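You operate a simulated robot arm through the tools that you are given. There is no shell and no other tool.

You run a simulated robot arm. Do the job below in one go: nothing can be reset, and whatever is moved stays where it is left.

Task
Spin-test the bearings with the green and the black seal and sort them by the display.
Fine: GOOD goes in the teal tray, HOLD in the orange one; speed knob to FAST before the first run, back to SLOW after the second; switch the tester off.

The check looks at the end state, three seconds after you hand in, the way a careful person would. Anything else that was tipped, shoved, dropped, spilled or broken makes it a failure. A push-on lid holds only when it is set on centred and level and pressed home; a screw cap is set on level and turned clockwise until tight.

Robot
A 6-joint arm with a two-finger parallel gripper, fixed in place. Base frame: the origin is at the foot of the arm, x ahead of it, y to its left, z up; the work surface is at about z = 0.8. Readings come in m, degrees, newtons and seconds.
With the tool pointing down near the work surface it reaches from about 0.24 to 0.64 m from the base axis. Its first joint turns from -66.0 to 66.0 degrees. Payload 2.7 kg.
The tool frame sits at the grasp point between the pads (the TCP): z along the fingers, y along the line on which they close. The tips reach 0.023 m beyond it. Largest opening 0.094 m; finger width 0.038, thickness 0.01; the body of the gripper, 0.054 by 0.096 m, starts 0.039 m behind the TCP.
Orientation is that of the tool frame in the base frame, as a unit quaternion [x, y, z, w]. With the fingers straight down and closing along the base's y, the tool's x points along the base's -x, its y along +y and its z along -z.

Tools
- The arm moves only by the tool play_rows. Its argument "increments" is a list of rows, each a list of 7 numbers: the shift along the tool's x, y, z in m, then the turn, a rotation vector about the tool's x, y, z in degrees, then the opening in per cent of the stroke, from 0 (shut) to 100 (fully open). In form: [[tx, ty, tz, rx, ry, rz, hand], ...]. A call has 1 to 20 rows; each row shifts and turns the commanded pose from where the row before left it, along the tool's axes as they then stand. Rows are played at 5 a second. More than 0.05 m and 8.6 degrees between two rows, or a gripper value outside its range, and nothing of the call is played. A pose out of reach is approached as far as the arm can. The call stops where the force on the tool passes 50 N (or 10 N more than at its start, if that is more) or the arm is blocked; 0.2 s more then pass. Each finger travels about 0.045 m/s and halts on what it meets, pressing with about 36 N; the grip force reading is that of the motor and also rises with nothing between the fingers. The clock runs only during rows and for 0.2 s after the last one: add rows that do not move to give the fingers time. The reply holds the time, the measured pose of the TCP, the force on the tool along the base axes, the opening and the grip force, in the units named above and with some noise, with the torque about the TCP (base axes, N m) and any sound that the robot's microphone picked up, and new pictures: "views" is both (left out), scene, wrist or none.
- Cameras (640 x 400 px; columns grow to the right, rows downward): "scene" is fixed at [0.0836, -0.4372, 1.4074]; the picture's right is [0.71, -0.70, 0.00], its down [-0.38, -0.38, -0.84] and it looks along [0.59, 0.60, -0.54] (base axes); focal length 356 px, centre (320, 200). "wrist" rides on the gripper at [0.086, 0.016, -0.075] in the tool frame; the picture's right is [-0.18, 0.98, 0.00], its down [-0.58, -0.11, -0.81] and it looks along [-0.79, -0.15, 0.59] (tool axes); focal length 243 px, centre (320, 200). There is no depth. A picture from a camera that has moved, and an enlarged one, comes with that camera's place and axes in the base frame and with its lens.
- inspect(camera, box): a new picture of the part [left, top, right, bottom] of that camera's present view, enlarged. No time passes.
- sign_off(): hands the job in; it is judged then, once.

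Places have to be worked out from the pictures, the camera data and where the tool is seen. Open the gripper and draw the arm clear of the work before you hand the job in, unless the task says otherwise.

The tools are called by a JSON object that holds its "method" and its "body". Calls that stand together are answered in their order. play_rows: Moves the arm, as the interface text tells. Its arguments: {"type":"object","properties":{"increments":{"type":"array"},"views":{"type":"string","enum":["both","scene","wrist","none"]}},"required":["increments"]} The other tools are called the same way: inspect (camera, box) takes an enlarged picture of a part of a camera's view; sign_off () hands the job in.

At the start:

```text
time_s: 0.0
position: [0.412, 0.0726, 1.1165]
tool_rot: [0.0, 1.0, 0.0, 0.001]
ft_force: [-0.1, 0.1, 0.9]
moment: [-0.03, 0.0, -0.02]
opening: 0.094
grasp_force: 0.0
```

scene: 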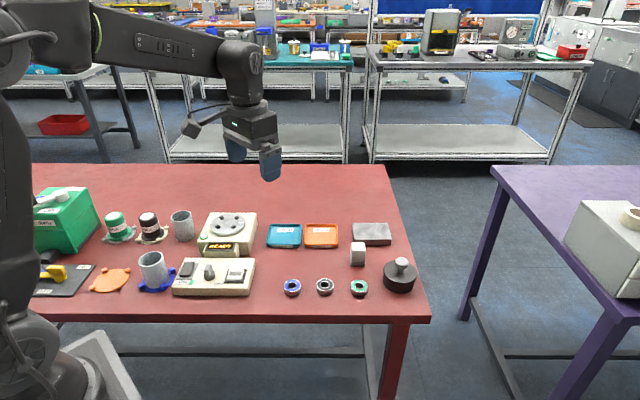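
wrist: 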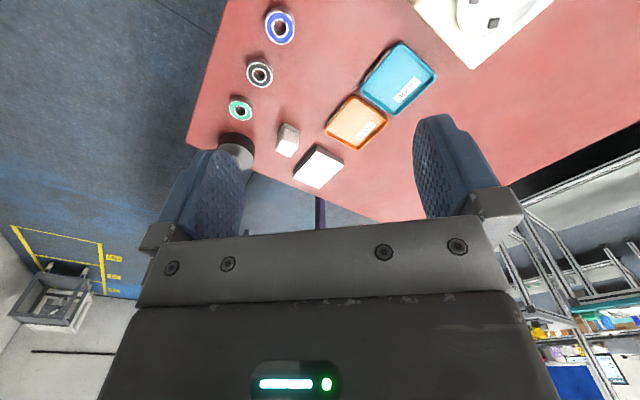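

The pictures show three bearings (blue, black, green seals), a tester with a turntable and a control box with switch, knob and lever. I'll enlarge these regions to read them before moving.

{"method": "inspect", "body": {"camera": "scene", "box": [160, 200, 270, 305]}}

{"method": "inspect", "body": {"camera": "scene", "box": [255, 210, 425, 305]}}

{"method": "inspect", "body": {"camera": "scene", "box": [30, 180, 200, 305]}}

{"method": "inspect", "body": {"camera": "wrist", "box": [180, 0, 560, 230]}}

```text
3.81 times, centred on (215, 252) of scene
camera zoom: at [0.0836, -0.4372, 1.4074], right [0.71, -0.7, 0.0], down [-0.38, -0.38, -0.84], along [0.59, 0.6, -0.54], focal length 1357 px, centre (720, 0)
```

zoom: 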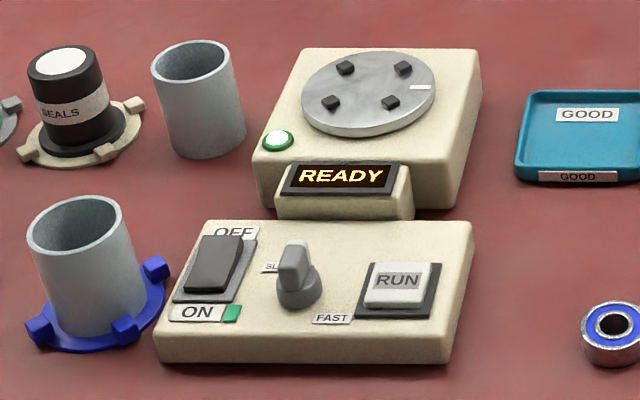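

```text
3.76 times, centred on (340, 258) of scene
camera zoom: at [0.0836, -0.4372, 1.4074], right [0.71, -0.7, 0.0], down [-0.38, -0.38, -0.84], along [0.59, 0.6, -0.54], focal length 1341 px, centre (245, -16)
```

zoom: 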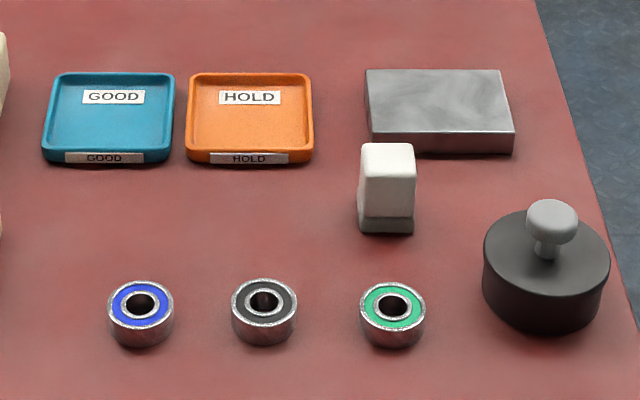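

```text
3.20 times, centred on (115, 242) of scene
camera zoom: at [0.0836, -0.4372, 1.4074], right [0.71, -0.7, 0.0], down [-0.38, -0.38, -0.84], along [0.59, 0.6, -0.54], focal length 1140 px, centre (976, 64)
```

zoom: 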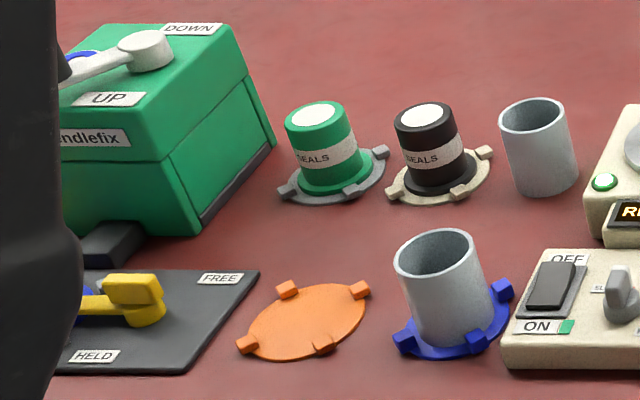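

```text
1.68 times, centred on (370, 115) of wrist
camera zoom: at [0.3233, 0.0878, 1.1913], right [0.18, 0.98, 0.0], down [0.58, -0.11, 0.81], along [0.79, -0.15, -0.59], focal length 409 px, centre (236, 343)
```

zoom: 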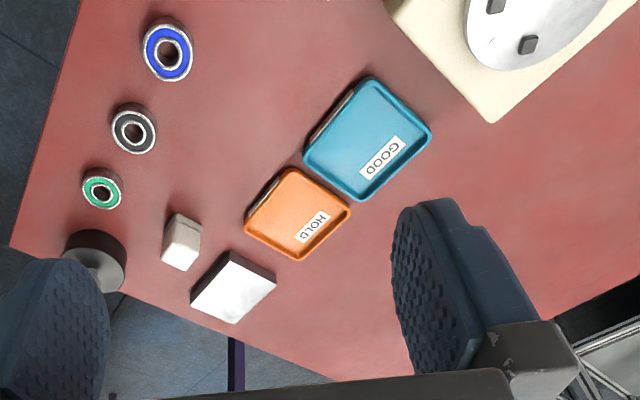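

The display reads READY and the knob seems to sit at SLOW. I'll zoom in further on the turntable jaws, the knob/switch and the bearings to measure them.

{"method": "inspect", "body": {"camera": "scene", "box": [198, 206, 262, 246]}}

{"method": "inspect", "body": {"camera": "scene", "box": [170, 254, 258, 300]}}

{"method": "inspect", "body": {"camera": "scene", "box": [280, 270, 376, 304]}}

{"method": "inspect", "body": {"camera": "scene", "box": [196, 240, 260, 262]}}

```text
10.00 times, centred on (230, 226) of scene
camera zoom: at [0.0836, -0.4372, 1.4074], right [0.71, -0.7, 0.0], down [-0.38, -0.38, -0.84], along [0.59, 0.6, -0.54], focal length 3562 px, centre (1220, -60)
```

zoom: 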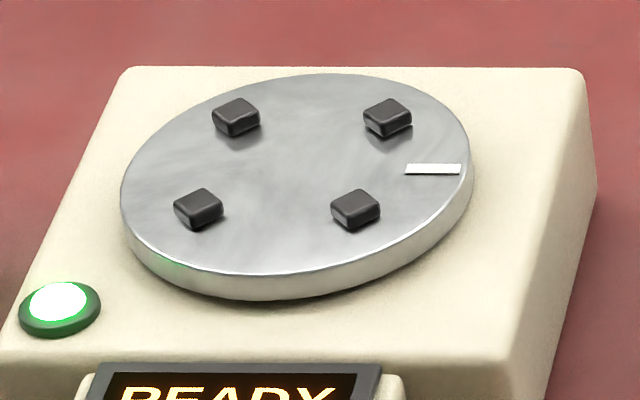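

```text
7.27 times, centred on (214, 277) of scene
camera zoom: at [0.0836, -0.4372, 1.4074], right [0.71, -0.7, 0.0], down [-0.38, -0.38, -0.84], along [0.59, 0.6, -0.54], focal length 2590 px, centre (1091, -360)
```

zoom: 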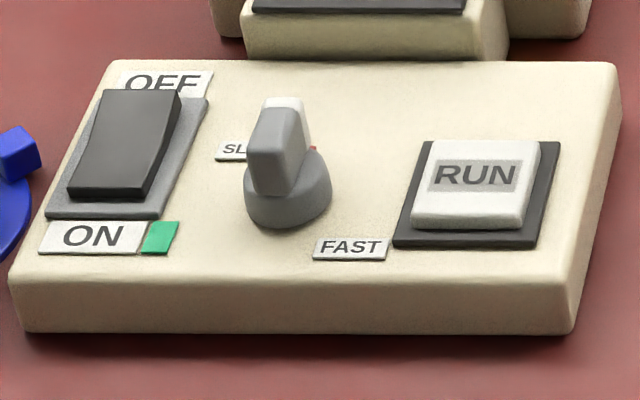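

```text
6.67 times, centred on (328, 287) of scene
camera zoom: at [0.0836, -0.4372, 1.4074], right [0.71, -0.7, 0.0], down [-0.38, -0.38, -0.84], along [0.59, 0.6, -0.54], focal length 2374 px, centre (267, -380)
```

zoom: 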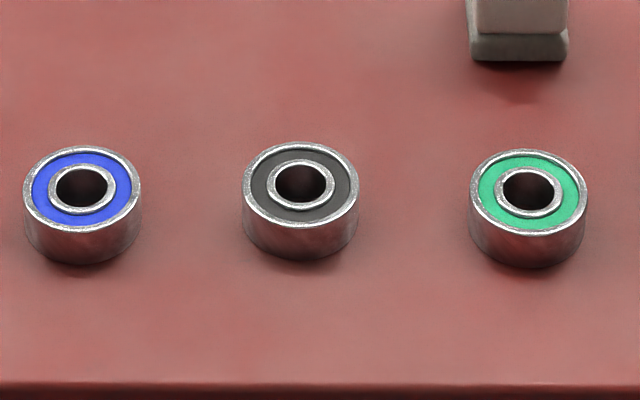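

```text
10.00 times, centred on (228, 251) of scene
camera zoom: at [0.0836, -0.4372, 1.4074], right [0.71, -0.7, 0.0], down [-0.38, -0.38, -0.84], along [0.59, 0.6, -0.54], focal length 3562 px, centre (1240, -310)
```

zoom: 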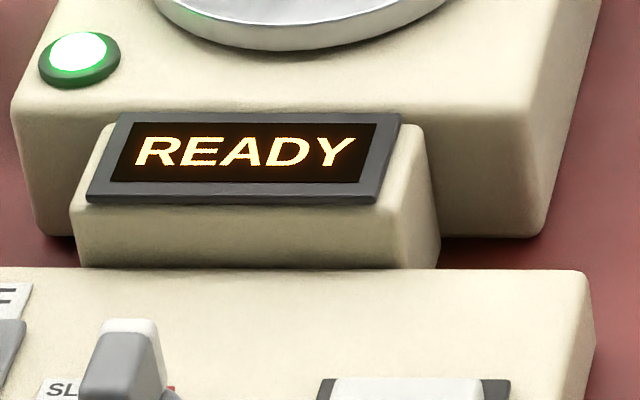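

From the zooms: the bearings are about 39 mm wide and 14 mm high, and the four jaws on the turntable form a square aligned with the table. The knob pointer seems to face SLOW at the far side. I'll move the wrist camera over the control box, turning the tool +45° so the fingers close along the table's long edge.

{"method": "play_rows", "body": {"increments": [[0.033, 0.0105, 0.029, 0, 0, 0, 100], [0.033, 0.0105, 0.029, 0, 0, 0, 100], [0.033, 0.0105, 0.029, 0, 0, 0, 100], [0.033, 0.0105, 0.029, 0, 0, 0, 100], [0, 0, 0, 0, 0, -7.5, 80], [0, 0, 0, 0, 0, -7.5, 60], [0, 0, 0, 0, 0, -7.5, 60], [0, 0, 0, 0, 0, -7.5, 60], [0, 0, 0, 0, 0, -7.5, 60], [0, 0, 0, 0, 0, -7.5, 60], [0, 0, 0, 0, 0, 0, 60]], "views": "both"}}

```text
time_s: 2.4
position: [0.28, 0.1151, 1.0006]
tool_rot: [-0.384, 0.923, 0.001, 0.0]
ft_force: [0.0, 0.3, -0.4]
moment: [0.0, -0.03, 0.0]
opening: 0.0564
grasp_force: 0.0
camera wrist: at [0.2059, 0.0634, 1.0754], right [-0.57, 0.82, 0.0], down [0.49, 0.33, 0.81], along [0.67, 0.46, -0.59], focal length 243 px, centre (320, 200)
```

scene: 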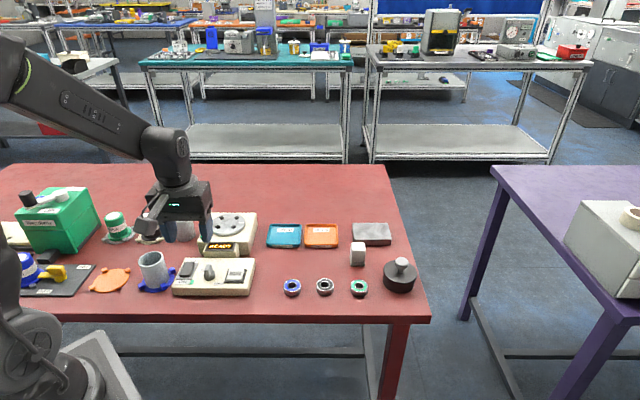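
wrist: 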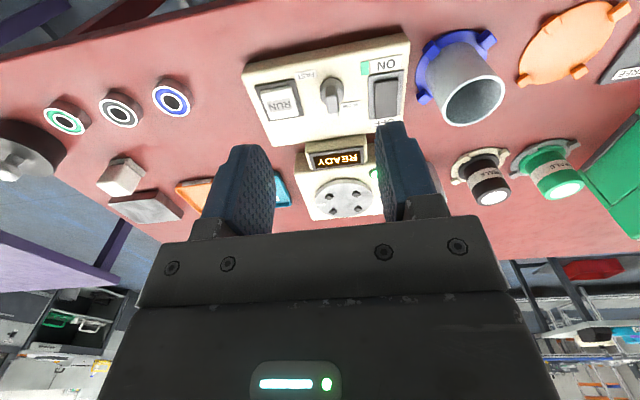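

The wrist camera now sees the control box, tester, trays and bearings. I'll zoom in on the knob and tester from here.

{"method": "inspect", "body": {"camera": "wrist", "box": [235, 25, 425, 155]}}

{"method": "inspect", "body": {"camera": "wrist", "box": [290, 140, 390, 225]}}

{"method": "inspect", "body": {"camera": "wrist", "box": [20, 60, 220, 190]}}

```text
3.08 times, centred on (330, 90) of wrist
camera zoom: at [0.2059, 0.0634, 1.0754], right [-0.57, 0.82, 0.0], down [0.49, 0.33, 0.81], along [0.67, 0.46, -0.59], focal length 746 px, centre (289, 538)
```

zoom: 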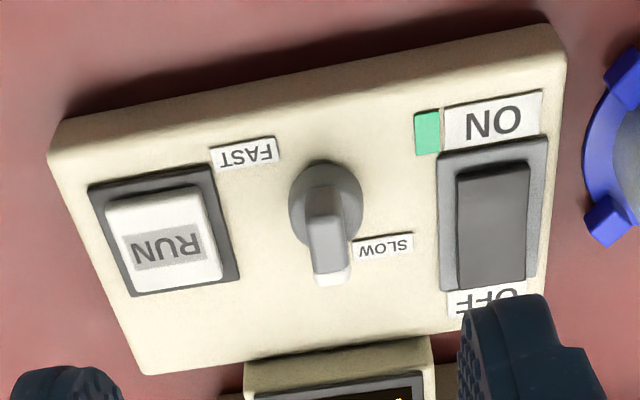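

```text
4.71 times, centred on (340, 182) of wrist
camera zoom: at [0.2059, 0.0634, 1.0754], right [-0.57, 0.82, 0.0], down [0.49, 0.33, 0.81], along [0.67, 0.46, -0.59], focal length 1142 px, centre (226, 282)
```

zoom: 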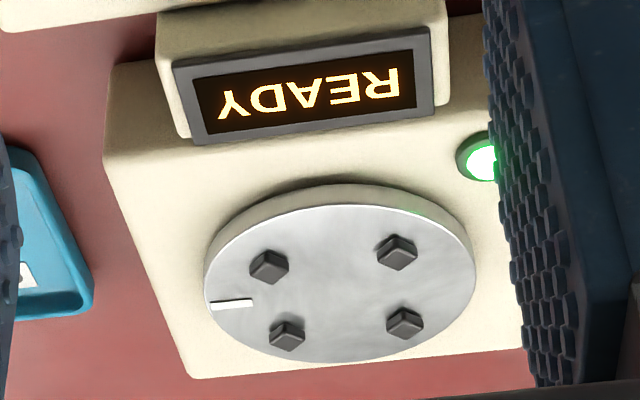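

```text
3.08 times, centred on (120, 125) of wrist
camera zoom: at [0.2059, 0.0634, 1.0754], right [-0.57, 0.82, 0.0], down [0.49, 0.33, 0.81], along [0.67, 0.46, -0.59], focal length 746 px, centre (935, 431)
```

zoom: 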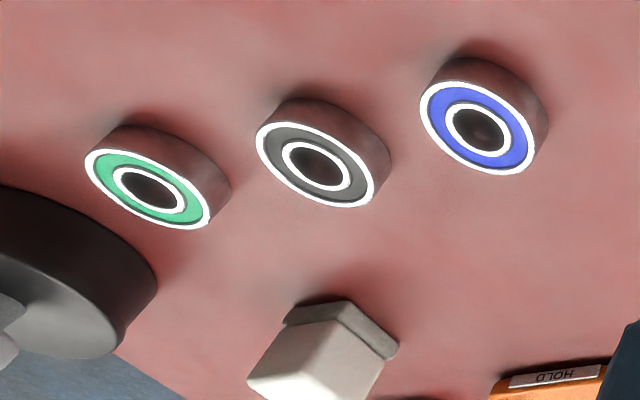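

The knob needs a closer look to tell where its pointer faces; I'll enlarge both views of it.

{"method": "inspect", "body": {"camera": "wrist", "box": [312, 66, 376, 122]}}

{"method": "inspect", "body": {"camera": "scene", "box": [196, 260, 228, 288]}}

```text
7.14 times, centred on (344, 94) of wrist
camera zoom: at [0.2059, 0.0634, 1.0754], right [-0.57, 0.82, 0.0], down [0.49, 0.33, 0.81], along [0.67, 0.46, -0.59], focal length 1733 px, centre (149, 957)
```

zoom: 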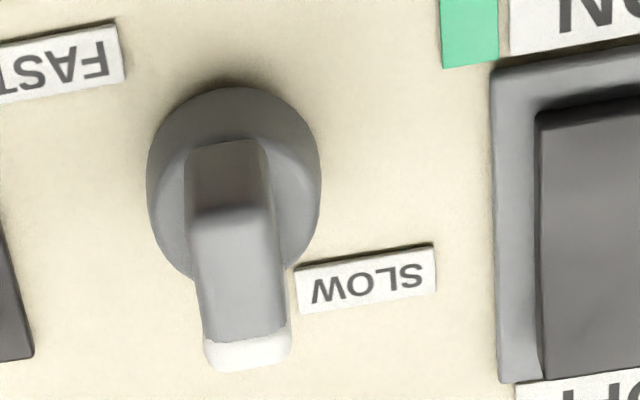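

```text
14.29 times, centred on (212, 274) of scene
camera zoom: at [0.0836, -0.4372, 1.4074], right [0.71, -0.7, 0.0], down [-0.38, -0.38, -0.84], along [0.59, 0.6, -0.54], focal length 5088 px, centre (1863, -857)
```

zoom: 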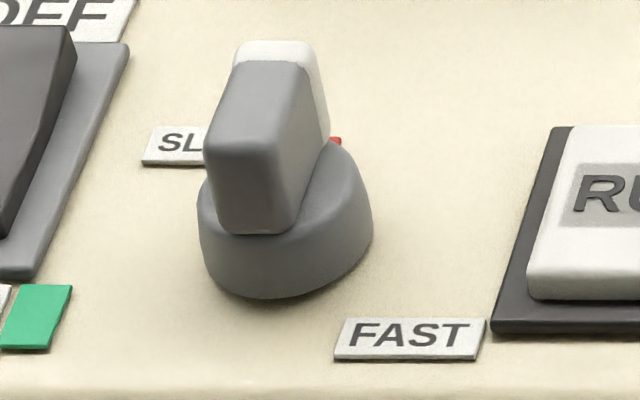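

By triangulating the two views, the knob wing is about 10 mm thick and 24 mm long, with its top at z ≈ 0.853, centred near (0.316, 0.157). Its white tip points toward the tester. I'll hover directly above it with the fingers part-open and look again.

{"method": "play_rows", "body": {"increments": [[-0.018, 0.0012, 0.0233, 0, 0, 0, 42], [-0.018, 0.0012, 0.0233, 0, 0, 0, 42], [-0.0187, 0.0012, 0.0233, 0, 0, 0, 42], [0, 0, 0, 0, 0, 0, 42]], "views": "both"}}

{"method": "inspect", "body": {"camera": "wrist", "box": [240, 20, 400, 130]}}

```text
time_s: 3.4
position: [0.3185, 0.1571, 0.9295]
tool_rot: [-0.383, 0.924, 0.0, 0.001]
ft_force: [-0.4, -1.0, 0.1]
moment: [-0.02, -0.01, 0.01]
opening: 0.0395
grasp_force: 0.1
camera wrist: at [0.2434, 0.1056, 1.0041], right [-0.56, 0.83, 0.0], down [0.49, 0.33, 0.81], along [0.67, 0.46, -0.59], focal length 243 px, centre (320, 200)
```

scene: 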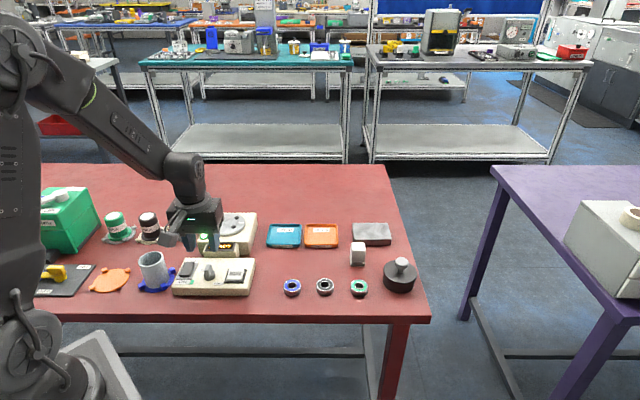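
wrist: 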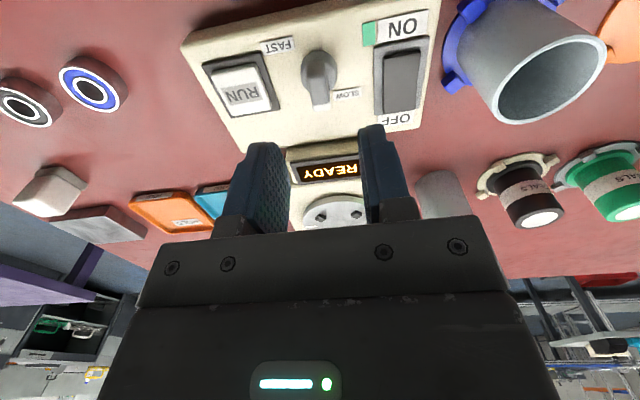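

```text
3.64 times, centred on (320, 75) of wrist
camera zoom: at [0.2434, 0.1056, 1.0041], right [-0.56, 0.83, 0.0], down [0.49, 0.33, 0.81], along [0.67, 0.46, -0.59], focal length 882 px, centre (320, 654)
```

zoom: 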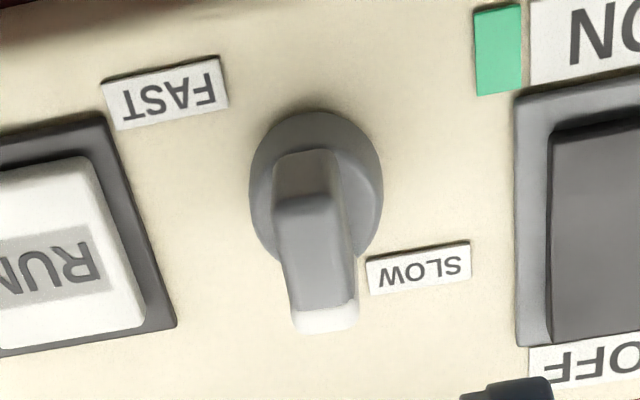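

The TCP stands right above the wing centre and the wing lines up with the fingers. I'll go down to z ≈ 0.862, close on the wing, and check.

{"method": "play_rows", "body": {"increments": [[0, 0, 0.025, 0, 0, 0, 42], [0, 0, 0.025, 0, 0, 0, 42], [0, 0, 0.0175, 0, 0, 0, 42], [0, 0, 0, 0, 0, 0, 20], [0, 0, 0, 0, 0, 0, 5], [0, 0, 0, 0, 0, 0, 5], [0, 0, 0, 0, 0, 0, 5]], "views": "both"}}

```text
time_s: 5.0
position: [0.3181, 0.1551, 0.8613]
tool_rot: [-0.383, 0.924, 0.001, 0.001]
ft_force: [22.3, -26.3, -11.3]
moment: [-0.4, -0.7, 0.08]
opening: 0.0256
grasp_force: 44.5
camera wrist: at [0.2429, 0.1049, 0.9369], right [-0.56, 0.83, 0.0], down [0.49, 0.33, 0.81], along [0.67, 0.46, -0.59], focal length 243 px, centre (320, 200)
```

scene: 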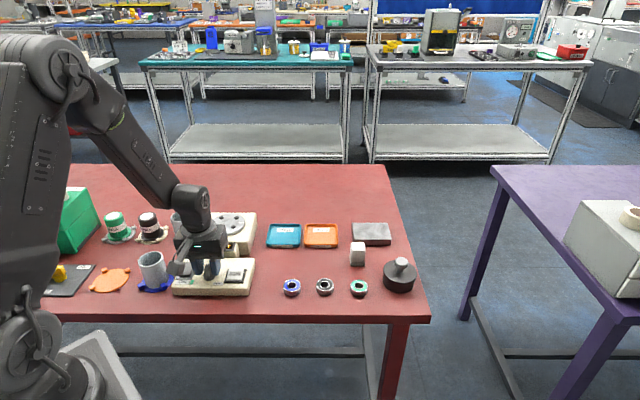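
wrist: 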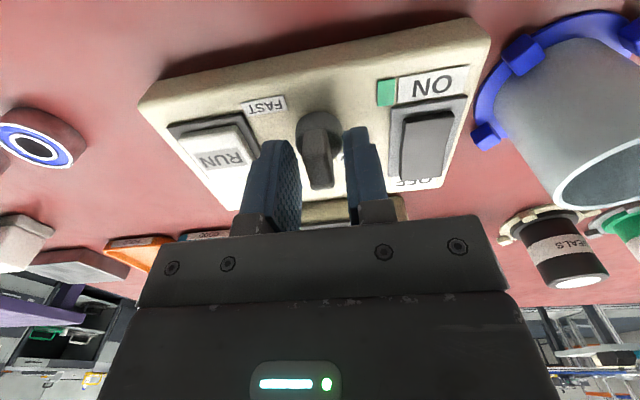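

The fingers stopped at 0.0256 m, which matches the knob's round base, not the 10 mm wing: the tips are too low. I'll open, rise about 6 mm and close again on the wing only.

{"method": "play_rows", "body": {"increments": [[0, 0, 0, 0, 0, 0, 42], [0, 0, 0, 0, 0, 0, 42], [0, 0, -0.0065, 0, 0, 0, 42], [0, 0, 0, 0, 0, 0, 42], [0, 0, 0, 0, 0, 0, 20], [0, 0, 0, 0, 0, 0, 5], [0, 0, 0, 0, 0, 0, 5], [0, 0, 0, 0, 0, 0, 5]], "views": "both"}}

{"method": "inspect", "body": {"camera": "wrist", "box": [230, 80, 410, 240]}}

{"method": "inspect", "body": {"camera": "scene", "box": [165, 235, 260, 300]}}

```text
time_s: 6.8
position: [0.3178, 0.1559, 0.8683]
tool_rot: [-0.383, 0.924, 0.0, 0.001]
ft_force: [18.0, -21.5, 0.4]
moment: [-0.42, -0.19, 0.09]
opening: 0.0119
grasp_force: 44.8
camera wrist: at [0.2429, 0.105, 0.9438], right [-0.56, 0.83, 0.0], down [0.49, 0.33, 0.81], along [0.67, 0.46, -0.59], focal length 243 px, centre (320, 200)
```

scene: 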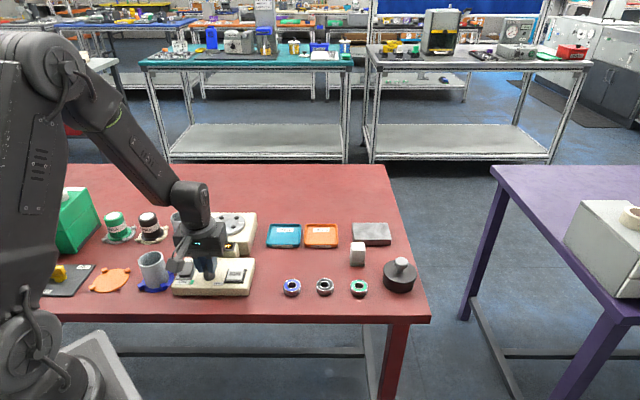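
wrist: 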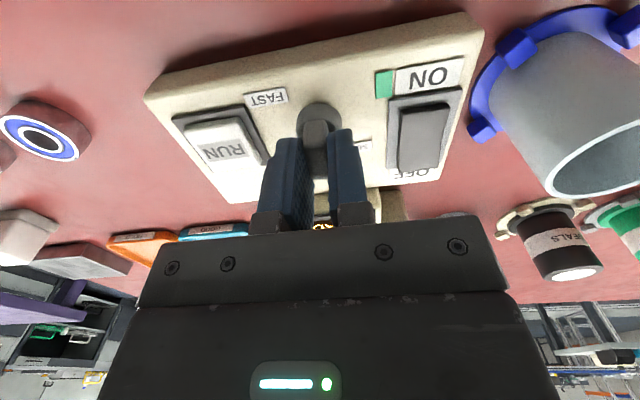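

```text
2.50 times, centred on (320, 160) of wrist
camera zoom: at [0.2429, 0.105, 0.9438], right [-0.56, 0.83, 0.0], down [0.49, 0.33, 0.81], along [0.67, 0.46, -0.59], focal length 606 px, centre (320, 300)
```

zoom: 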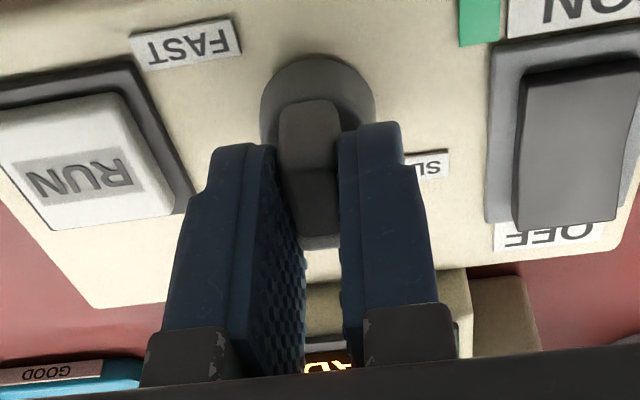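

```text
6.15 times, centred on (212, 268) of scene
camera zoom: at [0.0841, -0.4377, 1.4072], right [0.71, -0.7, 0.0], down [-0.38, -0.38, -0.84], along [0.59, 0.6, -0.54], focal length 2192 px, centre (982, -215)
```

zoom: 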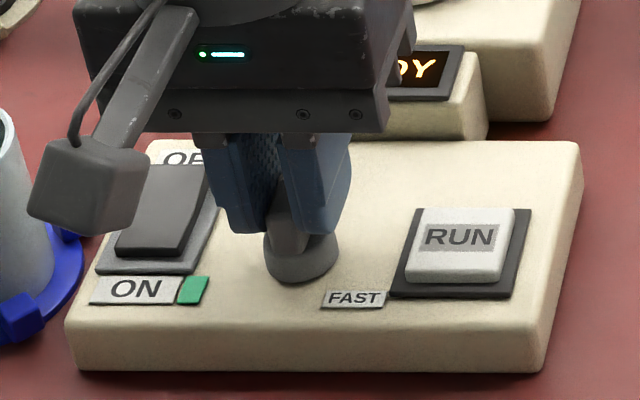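

Now the wing is held (opening 0.0119 m). A side force of about 28 N shows the tool is a little off to one side, so I'll shift 1 mm to relieve it and begin turning clockwise toward FAST.

{"method": "play_rows", "body": {"increments": [[0, -0.001, 0, 0, 0, 0, 5], [0, 0, 0, 0, 0, 0, 5]], "views": "none"}}

```text
time_s: 7.4
position: [0.3157, 0.1561, 0.8697]
tool_rot: [-0.383, 0.924, 0.0, 0.001]
ft_force: [11.1, -10.2, 7.1]
moment: [-0.45, 0.17, 0.02]
opening: 0.0118
grasp_force: 44.9
```

The force dropped by half, so the direction is right. Another 1 mm, then I'll turn clockwise in small steps.

{"method": "play_rows", "body": {"increments": [[0, -0.001, 0, 0, 0, 0, 5], [0, 0, 0, 0, 0, 6, 5], [0, 0, 0, 0, 0, 6, 5], [0, 0, 0, 0, 0, 6, 5], [0, 0, 0, 0, 0, 6, 5], [0, 0, 0, 0, 0, 6, 5], [0, 0, 0, 0, 0, 0, 5]], "views": "both"}}

{"method": "inspect", "body": {"camera": "wrist", "box": [230, 60, 410, 240]}}

{"method": "inspect", "body": {"camera": "scene", "box": [165, 225, 260, 300]}}

```text
time_s: 9.0
position: [0.3185, 0.1547, 0.8684]
tool_rot: [-0.13, 0.991, 0.0, 0.0]
ft_force: [1.3, 13.8, -12.6]
moment: [0.19, 0.09, -0.03]
opening: 0.0116
grasp_force: 45.2
camera wrist: at [0.2286, 0.1467, 0.9439], right [-0.08, 1.0, 0.0], down [0.59, 0.04, 0.81], along [0.8, 0.06, -0.59], focal length 243 px, centre (320, 200)
```

scene: 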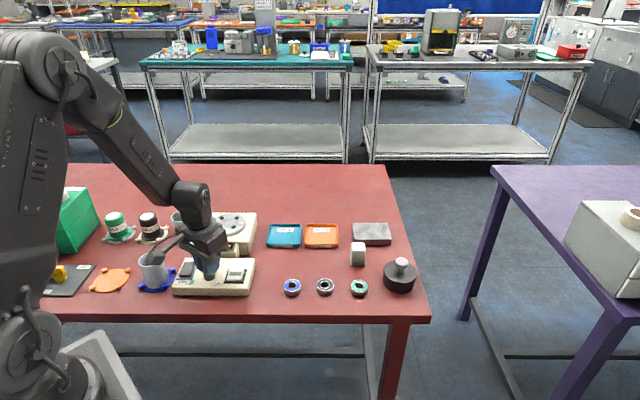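
wrist: 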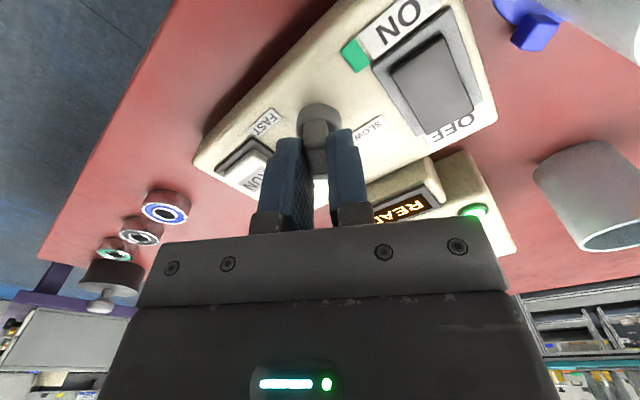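

```text
2.22 times, centred on (320, 150) of wrist
camera zoom: at [0.2286, 0.1467, 0.9439], right [-0.08, 1.0, 0.0], down [0.59, 0.04, 0.81], along [0.8, 0.06, -0.59], focal length 539 px, centre (320, 311)
```

zoom: 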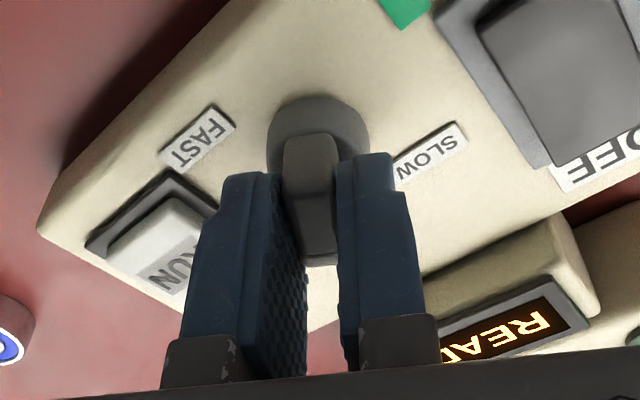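

```text
5.33 times, centred on (212, 262) of scene
camera zoom: at [0.0838, -0.4368, 1.4076], right [0.71, -0.7, 0.0], down [-0.38, -0.38, -0.84], along [0.59, 0.6, -0.54], focal length 1900 px, centre (893, -133)
```

zoom: 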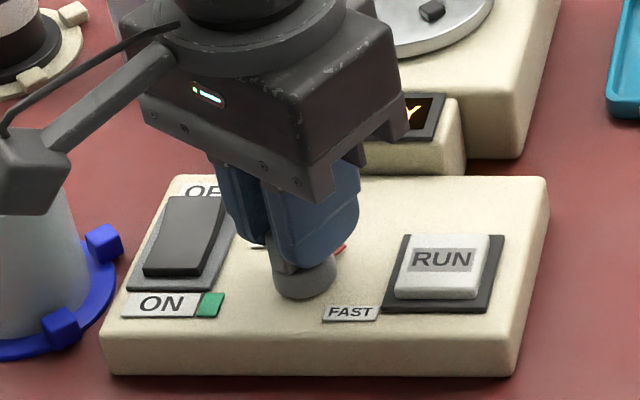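

The wing followed the 30° turn. A red tick shows next to the knob in the scene view; I'll zoom in on it before turning further.

{"method": "inspect", "body": {"camera": "scene", "box": [198, 255, 242, 287]}}

{"method": "inspect", "body": {"camera": "wrist", "box": [285, 80, 385, 180]}}

```text
12.50 times, centred on (220, 271) of scene
camera zoom: at [0.0838, -0.4368, 1.4076], right [0.71, -0.7, 0.0], down [-0.38, -0.38, -0.84], along [0.59, 0.6, -0.54], focal length 4452 px, centre (1570, -688)
```

zoom: 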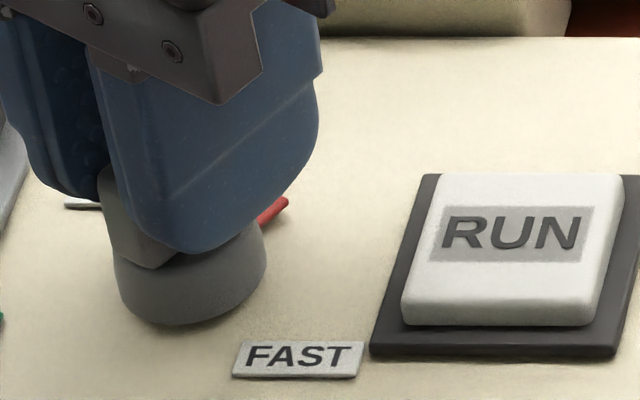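

```text
4.00 times, centred on (335, 130) of wrist
camera zoom: at [0.2286, 0.1467, 0.9439], right [-0.08, 1.0, 0.0], down [0.59, 0.04, 0.81], along [0.8, 0.06, -0.59], focal length 970 px, centre (260, 480)
```

zoom: 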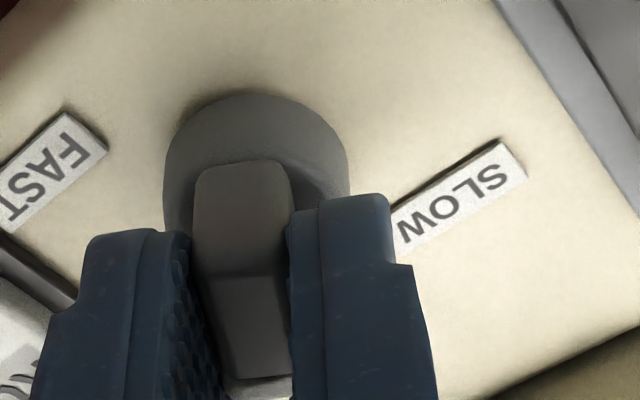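

The red bar turned with the knob, so it is the pointer; it started along the far direction and the labels are symmetric about 45°, so FAST should be about 90° clockwise from the start. I'll turn another 48° and check the torque.

{"method": "play_rows", "body": {"increments": [[0, 0, 0, 0, 0, 6, 5], [0, 0, 0, 0, 0, 6, 5], [0, 0, 0, 0, 0, 6, 5], [0, 0, 0, 0, 0, 6, 5], [0, 0, 0, 0, 0, 6, 5], [0, 0, 0, 0, 0, 6, 5], [0, 0, 0, 0, 0, 6, 5], [0, 0, 0, 0, 0, 6, 5], [0, 0, 0, 0, 0, 0, 5]], "views": "both"}}

{"method": "inspect", "body": {"camera": "scene", "box": [170, 240, 258, 298]}}

{"method": "inspect", "body": {"camera": "wrist", "box": [230, 60, 410, 240]}}

```text
time_s: 11.0
position: [0.318, 0.1523, 0.8696]
tool_rot: [0.286, 0.958, 0.0, -0.001]
ft_force: [20.8, -33.2, -13.7]
moment: [-0.29, -0.04, 0.08]
opening: 0.0118
grasp_force: 45.6
camera wrist: at [0.2523, 0.2124, 0.9445], right [0.69, 0.72, 0.0], down [0.43, -0.41, 0.81], along [0.58, -0.56, -0.59], focal length 243 px, centre (320, 200)
```

scene: 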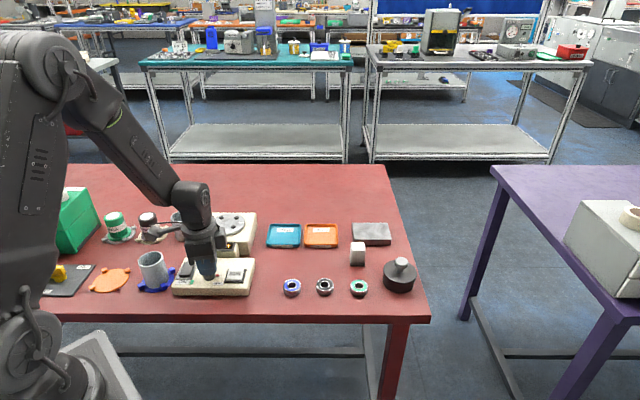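
wrist: 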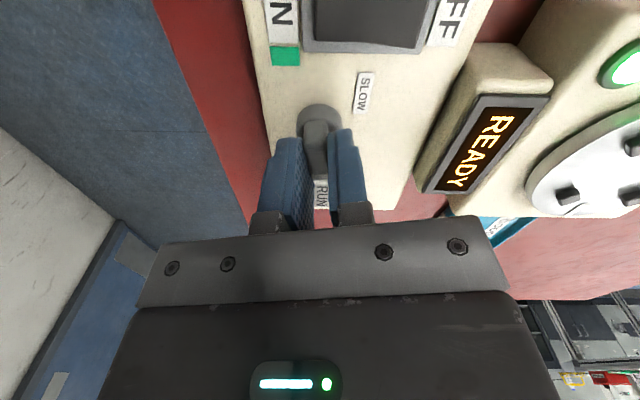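

```text
6.90 times, centred on (214, 269) of scene
camera zoom: at [0.0843, -0.4379, 1.4072], right [0.71, -0.7, 0.0], down [-0.38, -0.38, -0.84], along [0.59, 0.6, -0.54], focal length 2456 px, centre (1051, -276)
```

zoom: 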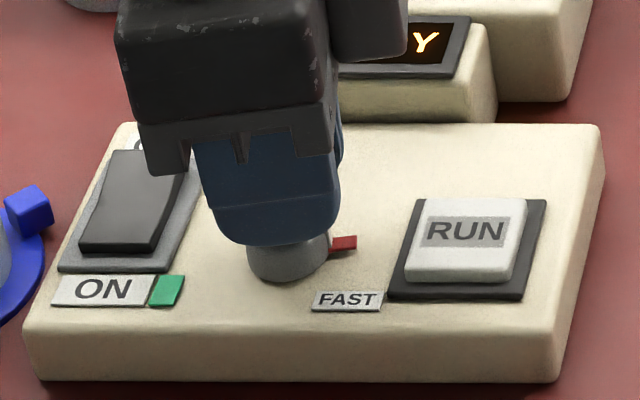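

```text
2.22 times, centred on (320, 150) of wrist
camera zoom: at [0.2523, 0.2124, 0.9445], right [0.69, 0.72, 0.0], down [0.43, -0.41, 0.81], along [0.58, -0.56, -0.59], focal length 539 px, centre (320, 311)
```

zoom: 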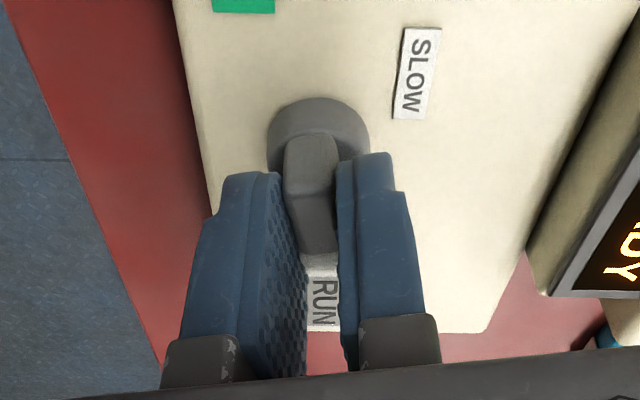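

The pointer is now within about 12° of pointing right, with a 39 N pull along the wing from axis offset. I'll ease the tool 1.5 mm along that pull, then turn the remaining 12°.

{"method": "play_rows", "body": {"increments": [[-0.0015, 0, 0, 0, 0, 0, 5], [0, 0, 0, 0, 0, 0, 5], [0, 0, 0, 0, 0, 6, 5], [0, 0, 0, 0, 0, 0, 5]], "views": "none"}}

{"method": "play_rows", "body": {"increments": [[0, 0, 0, 0, 0, 4, 5], [0, 0, 0, 0, 0, 0, 5]], "views": "both"}}

{"method": "inspect", "body": {"camera": "scene", "box": [170, 240, 258, 298]}}

```text
time_s: 12.0
position: [0.3163, 0.153, 0.8696]
tool_rot: [0.335, 0.942, -0.001, -0.001]
ft_force: [-4.6, -33.4, 14.4]
moment: [0.07, 0.62, 0.07]
opening: 0.012
grasp_force: 45.6
```

```text
time_s: 12.6
position: [0.3169, 0.1531, 0.8691]
tool_rot: [0.368, 0.93, -0.002, -0.002]
ft_force: [-6.0, -33.9, 20.6]
moment: [0.11, 0.49, 0.05]
opening: 0.0119
grasp_force: 45.2
camera wrist: at [0.2636, 0.2222, 0.9445], right [0.81, 0.59, 0.0], down [0.35, -0.47, 0.81], along [0.48, -0.65, -0.59], focal length 243 px, centre (320, 200)
```

scene: 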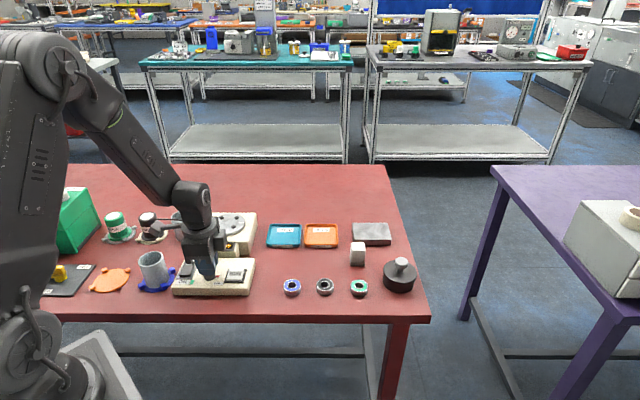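
wrist: 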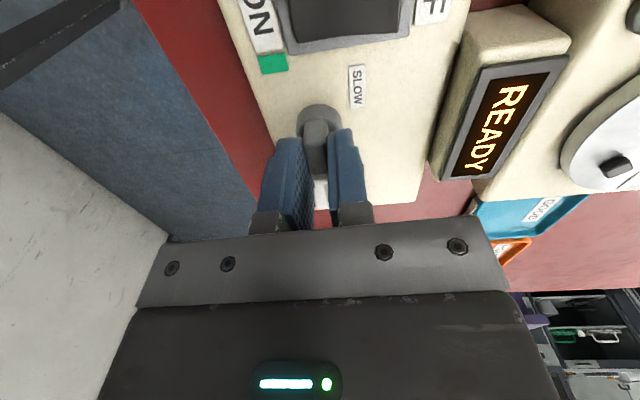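

```text
6.90 times, centred on (214, 269) of scene
camera zoom: at [0.0833, -0.4381, 1.4071], right [0.71, -0.7, 0.0], down [-0.38, -0.38, -0.84], along [0.59, 0.6, -0.54], focal length 2456 px, centre (1051, -276)
```

zoom: 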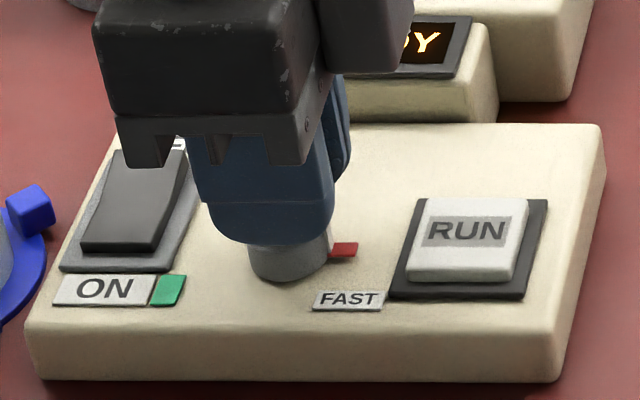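

The pointer is now about square to the right and no stop has been felt yet. I'll turn a few degrees more while watching the torque about z.

{"method": "play_rows", "body": {"increments": [[0, 0, 0, 0, 0, 3, 5], [0, 0, 0, 0, 0, 0, 5]], "views": "none"}}

{"method": "play_rows", "body": {"increments": [[0, 0, 0, 0, 0, 3, 5], [0, 0, 0, 0, 0, 0, 5]], "views": "none"}}

{"method": "inspect", "body": {"camera": "scene", "box": [195, 262, 239, 290]}}

```text
time_s: 13.2
position: [0.3171, 0.1535, 0.8694]
tool_rot: [0.39, 0.921, -0.003, -0.001]
ft_force: [-3.5, -37.8, 13.2]
moment: [-0.58, -0.38, 0.84]
opening: 0.0116
grasp_force: 45.4
```

```text
time_s: 13.8
position: [0.3169, 0.1531, 0.8684]
tool_rot: [0.415, 0.91, -0.003, -0.001]
ft_force: [-5.4, -36.1, 16.5]
moment: [-0.44, -0.12, 1.31]
opening: 0.013
grasp_force: 44.7
```

```text
14.29 times, centred on (217, 276) of scene
camera zoom: at [0.0833, -0.4381, 1.4071], right [0.71, -0.7, 0.0], down [-0.38, -0.38, -0.84], along [0.59, 0.6, -0.54], focal length 5088 px, centre (1791, -886)
```

zoom: 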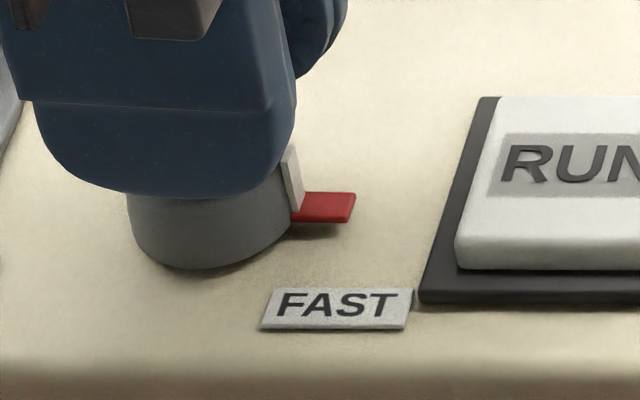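

A hard stop appeared (torque 1.3 N m) with the pointer exactly to the right, so the knob is at its FAST end. I'll turn back 5° to unload the grip, open and rise.

{"method": "play_rows", "body": {"increments": [[0, 0, 0, 0, 0, -4.5, 5], [0, 0, 0, 0, 0, 0, 5], [0, 0, 0, 0, 0, 0, 35], [0, 0, 0, 0, 0, 0, 35], [0, 0, 0, 0, 0, 0, 35], [0, 0, -0.03, 0, 0, 0, 35], [0, 0, -0.04, 0, 0, 0, 35], [0, 0, -0.04, 0, 0, 0, 35], [0, 0, 0, 0, 0, 0, 35]], "views": "both"}}

{"method": "inspect", "body": {"camera": "scene", "box": [170, 240, 258, 298]}}

{"method": "inspect", "body": {"camera": "wrist", "box": [200, 0, 460, 180]}}

```text
time_s: 15.8
position: [0.3187, 0.1535, 0.978]
tool_rot: [0.379, 0.925, 0.0, 0.0]
ft_force: [-0.2, -1.1, -0.5]
moment: [0.01, 0.01, 0.0]
opening: 0.0327
grasp_force: 0.1
camera wrist: at [0.2672, 0.2236, 1.0534], right [0.82, 0.57, 0.0], down [0.34, -0.49, 0.81], along [0.46, -0.66, -0.59], focal length 243 px, centre (320, 200)
```

scene: 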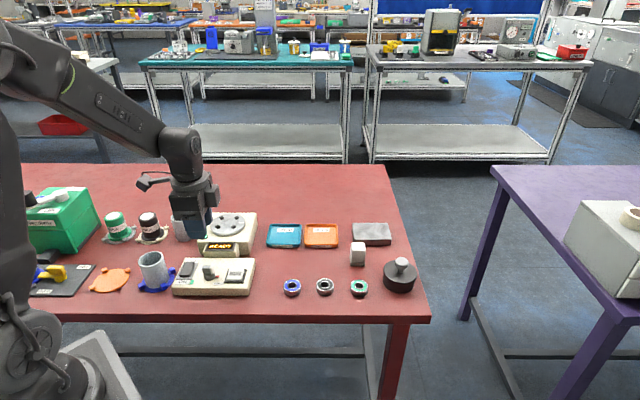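
wrist: 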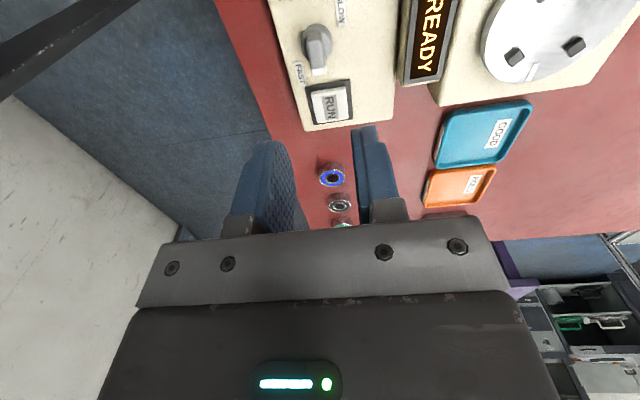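

```text
6.90 times, centred on (214, 269) of scene
camera zoom: at [0.0836, -0.4372, 1.4074], right [0.71, -0.7, 0.0], down [-0.38, -0.38, -0.84], along [0.59, 0.6, -0.54], focal length 2456 px, centre (1051, -276)
```

zoom: 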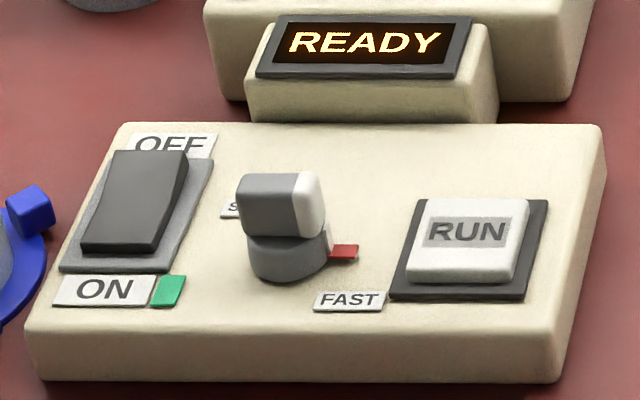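

```text
2.22 times, centred on (330, 90) of wrist
camera zoom: at [0.2672, 0.2236, 1.0534], right [0.82, 0.57, 0.0], down [0.34, -0.49, 0.81], along [0.46, -0.66, -0.59], focal length 539 px, centre (298, 444)
```

zoom: 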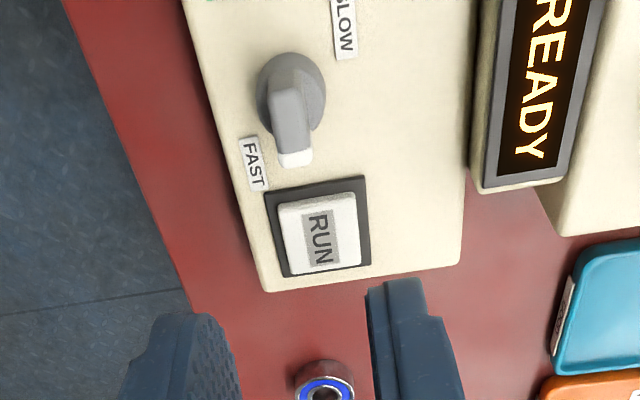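

The knob sits at FAST with its pointer hard right, the display still shows READY. Next I move over the green bearing, estimated at about (0.543, -0.095), to fix its position with the wrist camera.

{"method": "play_rows", "body": {"increments": [[-0.0418, -0.0025, 0.0041, 0, 0, 0, 50], [-0.0418, -0.0025, 0.0041, 0, 0, 0, 65], [-0.0418, -0.0025, 0.0041, 0, 0, 0, 65], [-0.0418, -0.0025, 0.0041, 0, 0, 0, 65], [-0.0418, -0.0025, 0.0041, 0, 0, 0, 65], [-0.0418, -0.0025, 0.0041, 0, 0, 0, 65], [-0.0418, -0.0025, 0.0041, 0, 0, 0, 65], [-0.0418, -0.0025, 0.0041, 0, 0, 0, 65], [0, 0, 0, 0, 0, 0, 65]], "views": "both"}}

{"method": "inspect", "body": {"camera": "wrist", "box": [220, 0, 420, 120]}}

```text
time_s: 17.8
position: [0.5428, -0.0952, 0.9459]
tool_rot: [0.378, 0.926, 0.001, 0.0]
ft_force: [0.4, 0.2, 0.9]
moment: [0.0, -0.02, 0.0]
opening: 0.0612
grasp_force: 0.0
camera wrist: at [0.4914, -0.0245, 1.0218], right [0.82, 0.57, 0.0], down [0.34, -0.49, 0.81], along [0.46, -0.66, -0.59], focal length 243 px, centre (320, 200)
```

scene: 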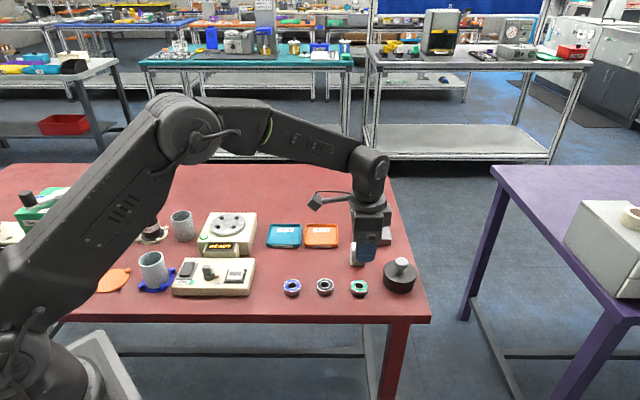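
wrist: 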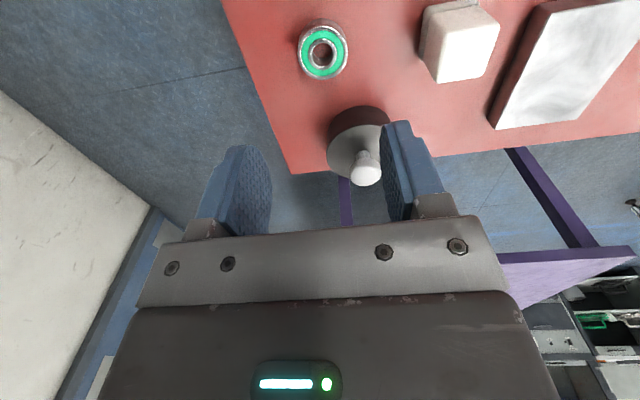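

```text
3.20 times, centred on (320, 60) of wrist
camera zoom: at [0.4914, -0.0245, 1.0218], right [0.82, 0.57, 0.0], down [0.34, -0.49, 0.81], along [0.46, -0.66, -0.59], focal length 776 px, centre (320, 648)
```

zoom: 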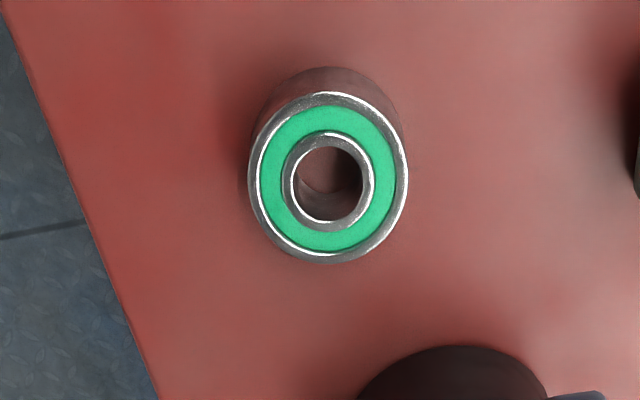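

The bearing centre is about 1 mm/2 mm off the tool axis and its diameter measures 40 mm. I'll correct, descend to grip only the top 6–7 mm (so the fingers stay above the turntable jaws), and close.

{"method": "play_rows", "body": {"increments": [[0.001, 0.002, 0.0285, 0, 0, 0, 65], [0, 0, 0.0285, 0, 0, 0, 65], [0, 0, 0.0285, 0, 0, 0, 65], [0, 0, 0.02, 0, 0, 0, 65], [0, 0, 0.01, 0, 0, 0, 65], [0, 0, 0, 0, 0, 0, 65]], "views": "both"}}

{"method": "inspect", "body": {"camera": "scene", "box": [325, 240, 405, 300]}}

```text
time_s: 19.2
position: [0.5429, -0.0914, 0.8305]
tool_rot: [0.378, 0.926, 0.001, 0.0]
ft_force: [-0.1, 0.3, 0.8]
moment: [0.04, 0.01, -0.01]
opening: 0.0612
grasp_force: 0.1
camera wrist: at [0.4908, -0.0216, 0.906], right [0.82, 0.57, 0.0], down [0.34, -0.49, 0.81], along [0.46, -0.66, -0.59], focal length 243 px, centre (320, 200)
```

scene: 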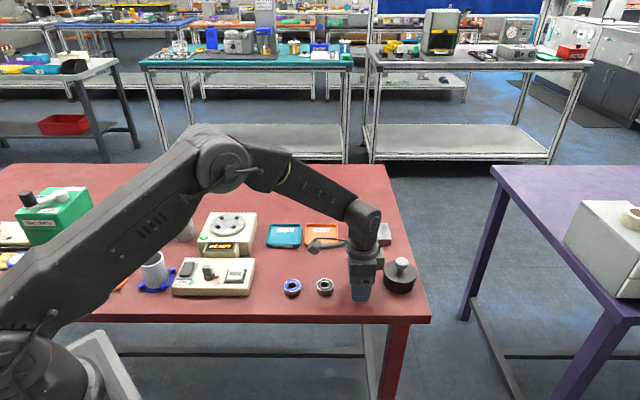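
wrist: 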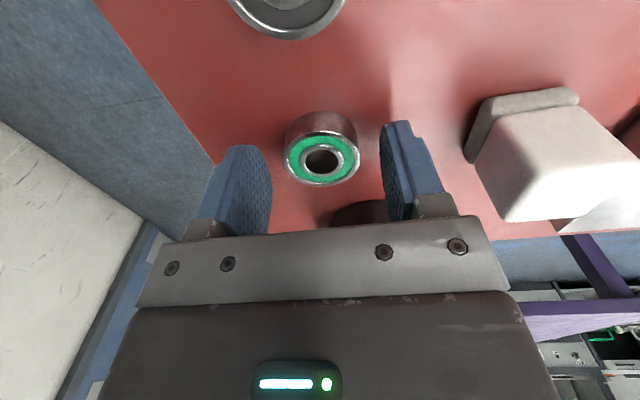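

```text
6.67 times, centred on (365, 270) of scene
camera zoom: at [0.0836, -0.4372, 1.4074], right [0.71, -0.7, 0.0], down [-0.38, -0.38, -0.84], along [0.59, 0.6, -0.54], focal length 2374 px, centre (20, -267)
```

zoom: 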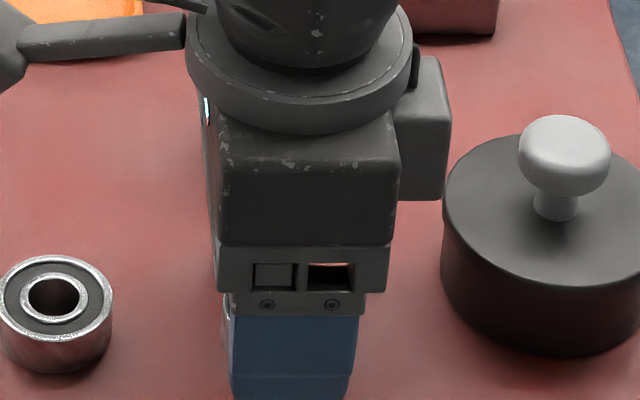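

The bearing sits centred between the open fingers with no contact. I close on it.

{"method": "play_rows", "body": {"increments": [[-0.0015, 0, 0, 0, 0, 0, 50], [0, 0, 0, 0, 0, 0, 35], [0, 0, 0, 0, 0, 0, 30], [0, 0, 0, 0, 0, 0, 30], [0, 0, 0, 0, 0, 0, 30]], "views": "wrist"}}

{"method": "inspect", "body": {"camera": "wrist", "box": [230, 90, 430, 240]}}

```text
time_s: 20.4
position: [0.5426, -0.0932, 0.8317]
tool_rot: [0.379, 0.925, 0.0, -0.001]
ft_force: [-0.4, -0.4, -0.1]
moment: [0.01, 0.0, -0.02]
opening: 0.0387
grasp_force: 36.2
camera wrist: at [0.4919, -0.0228, 0.9067], right [0.82, 0.57, 0.0], down [0.34, -0.49, 0.81], along [0.46, -0.66, -0.59], focal length 243 px, centre (320, 200)
```

wrist: 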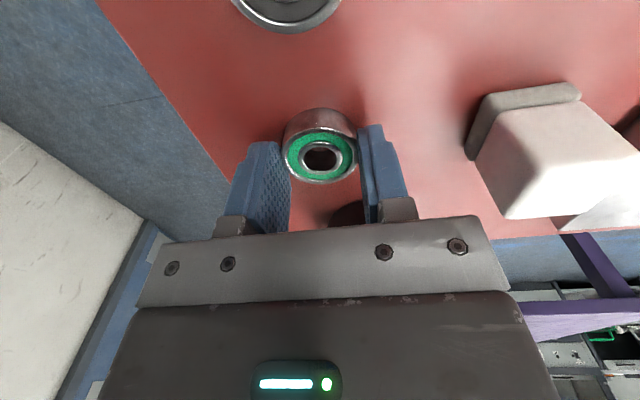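

```text
2.67 times, centred on (330, 165) of wrist
camera zoom: at [0.4919, -0.0228, 0.9067], right [0.82, 0.57, 0.0], down [0.34, -0.49, 0.81], along [0.46, -0.66, -0.59], focal length 647 px, centre (293, 293)
```

zoom: 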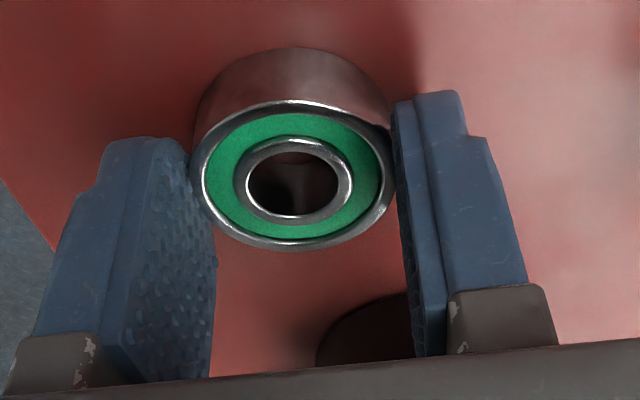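

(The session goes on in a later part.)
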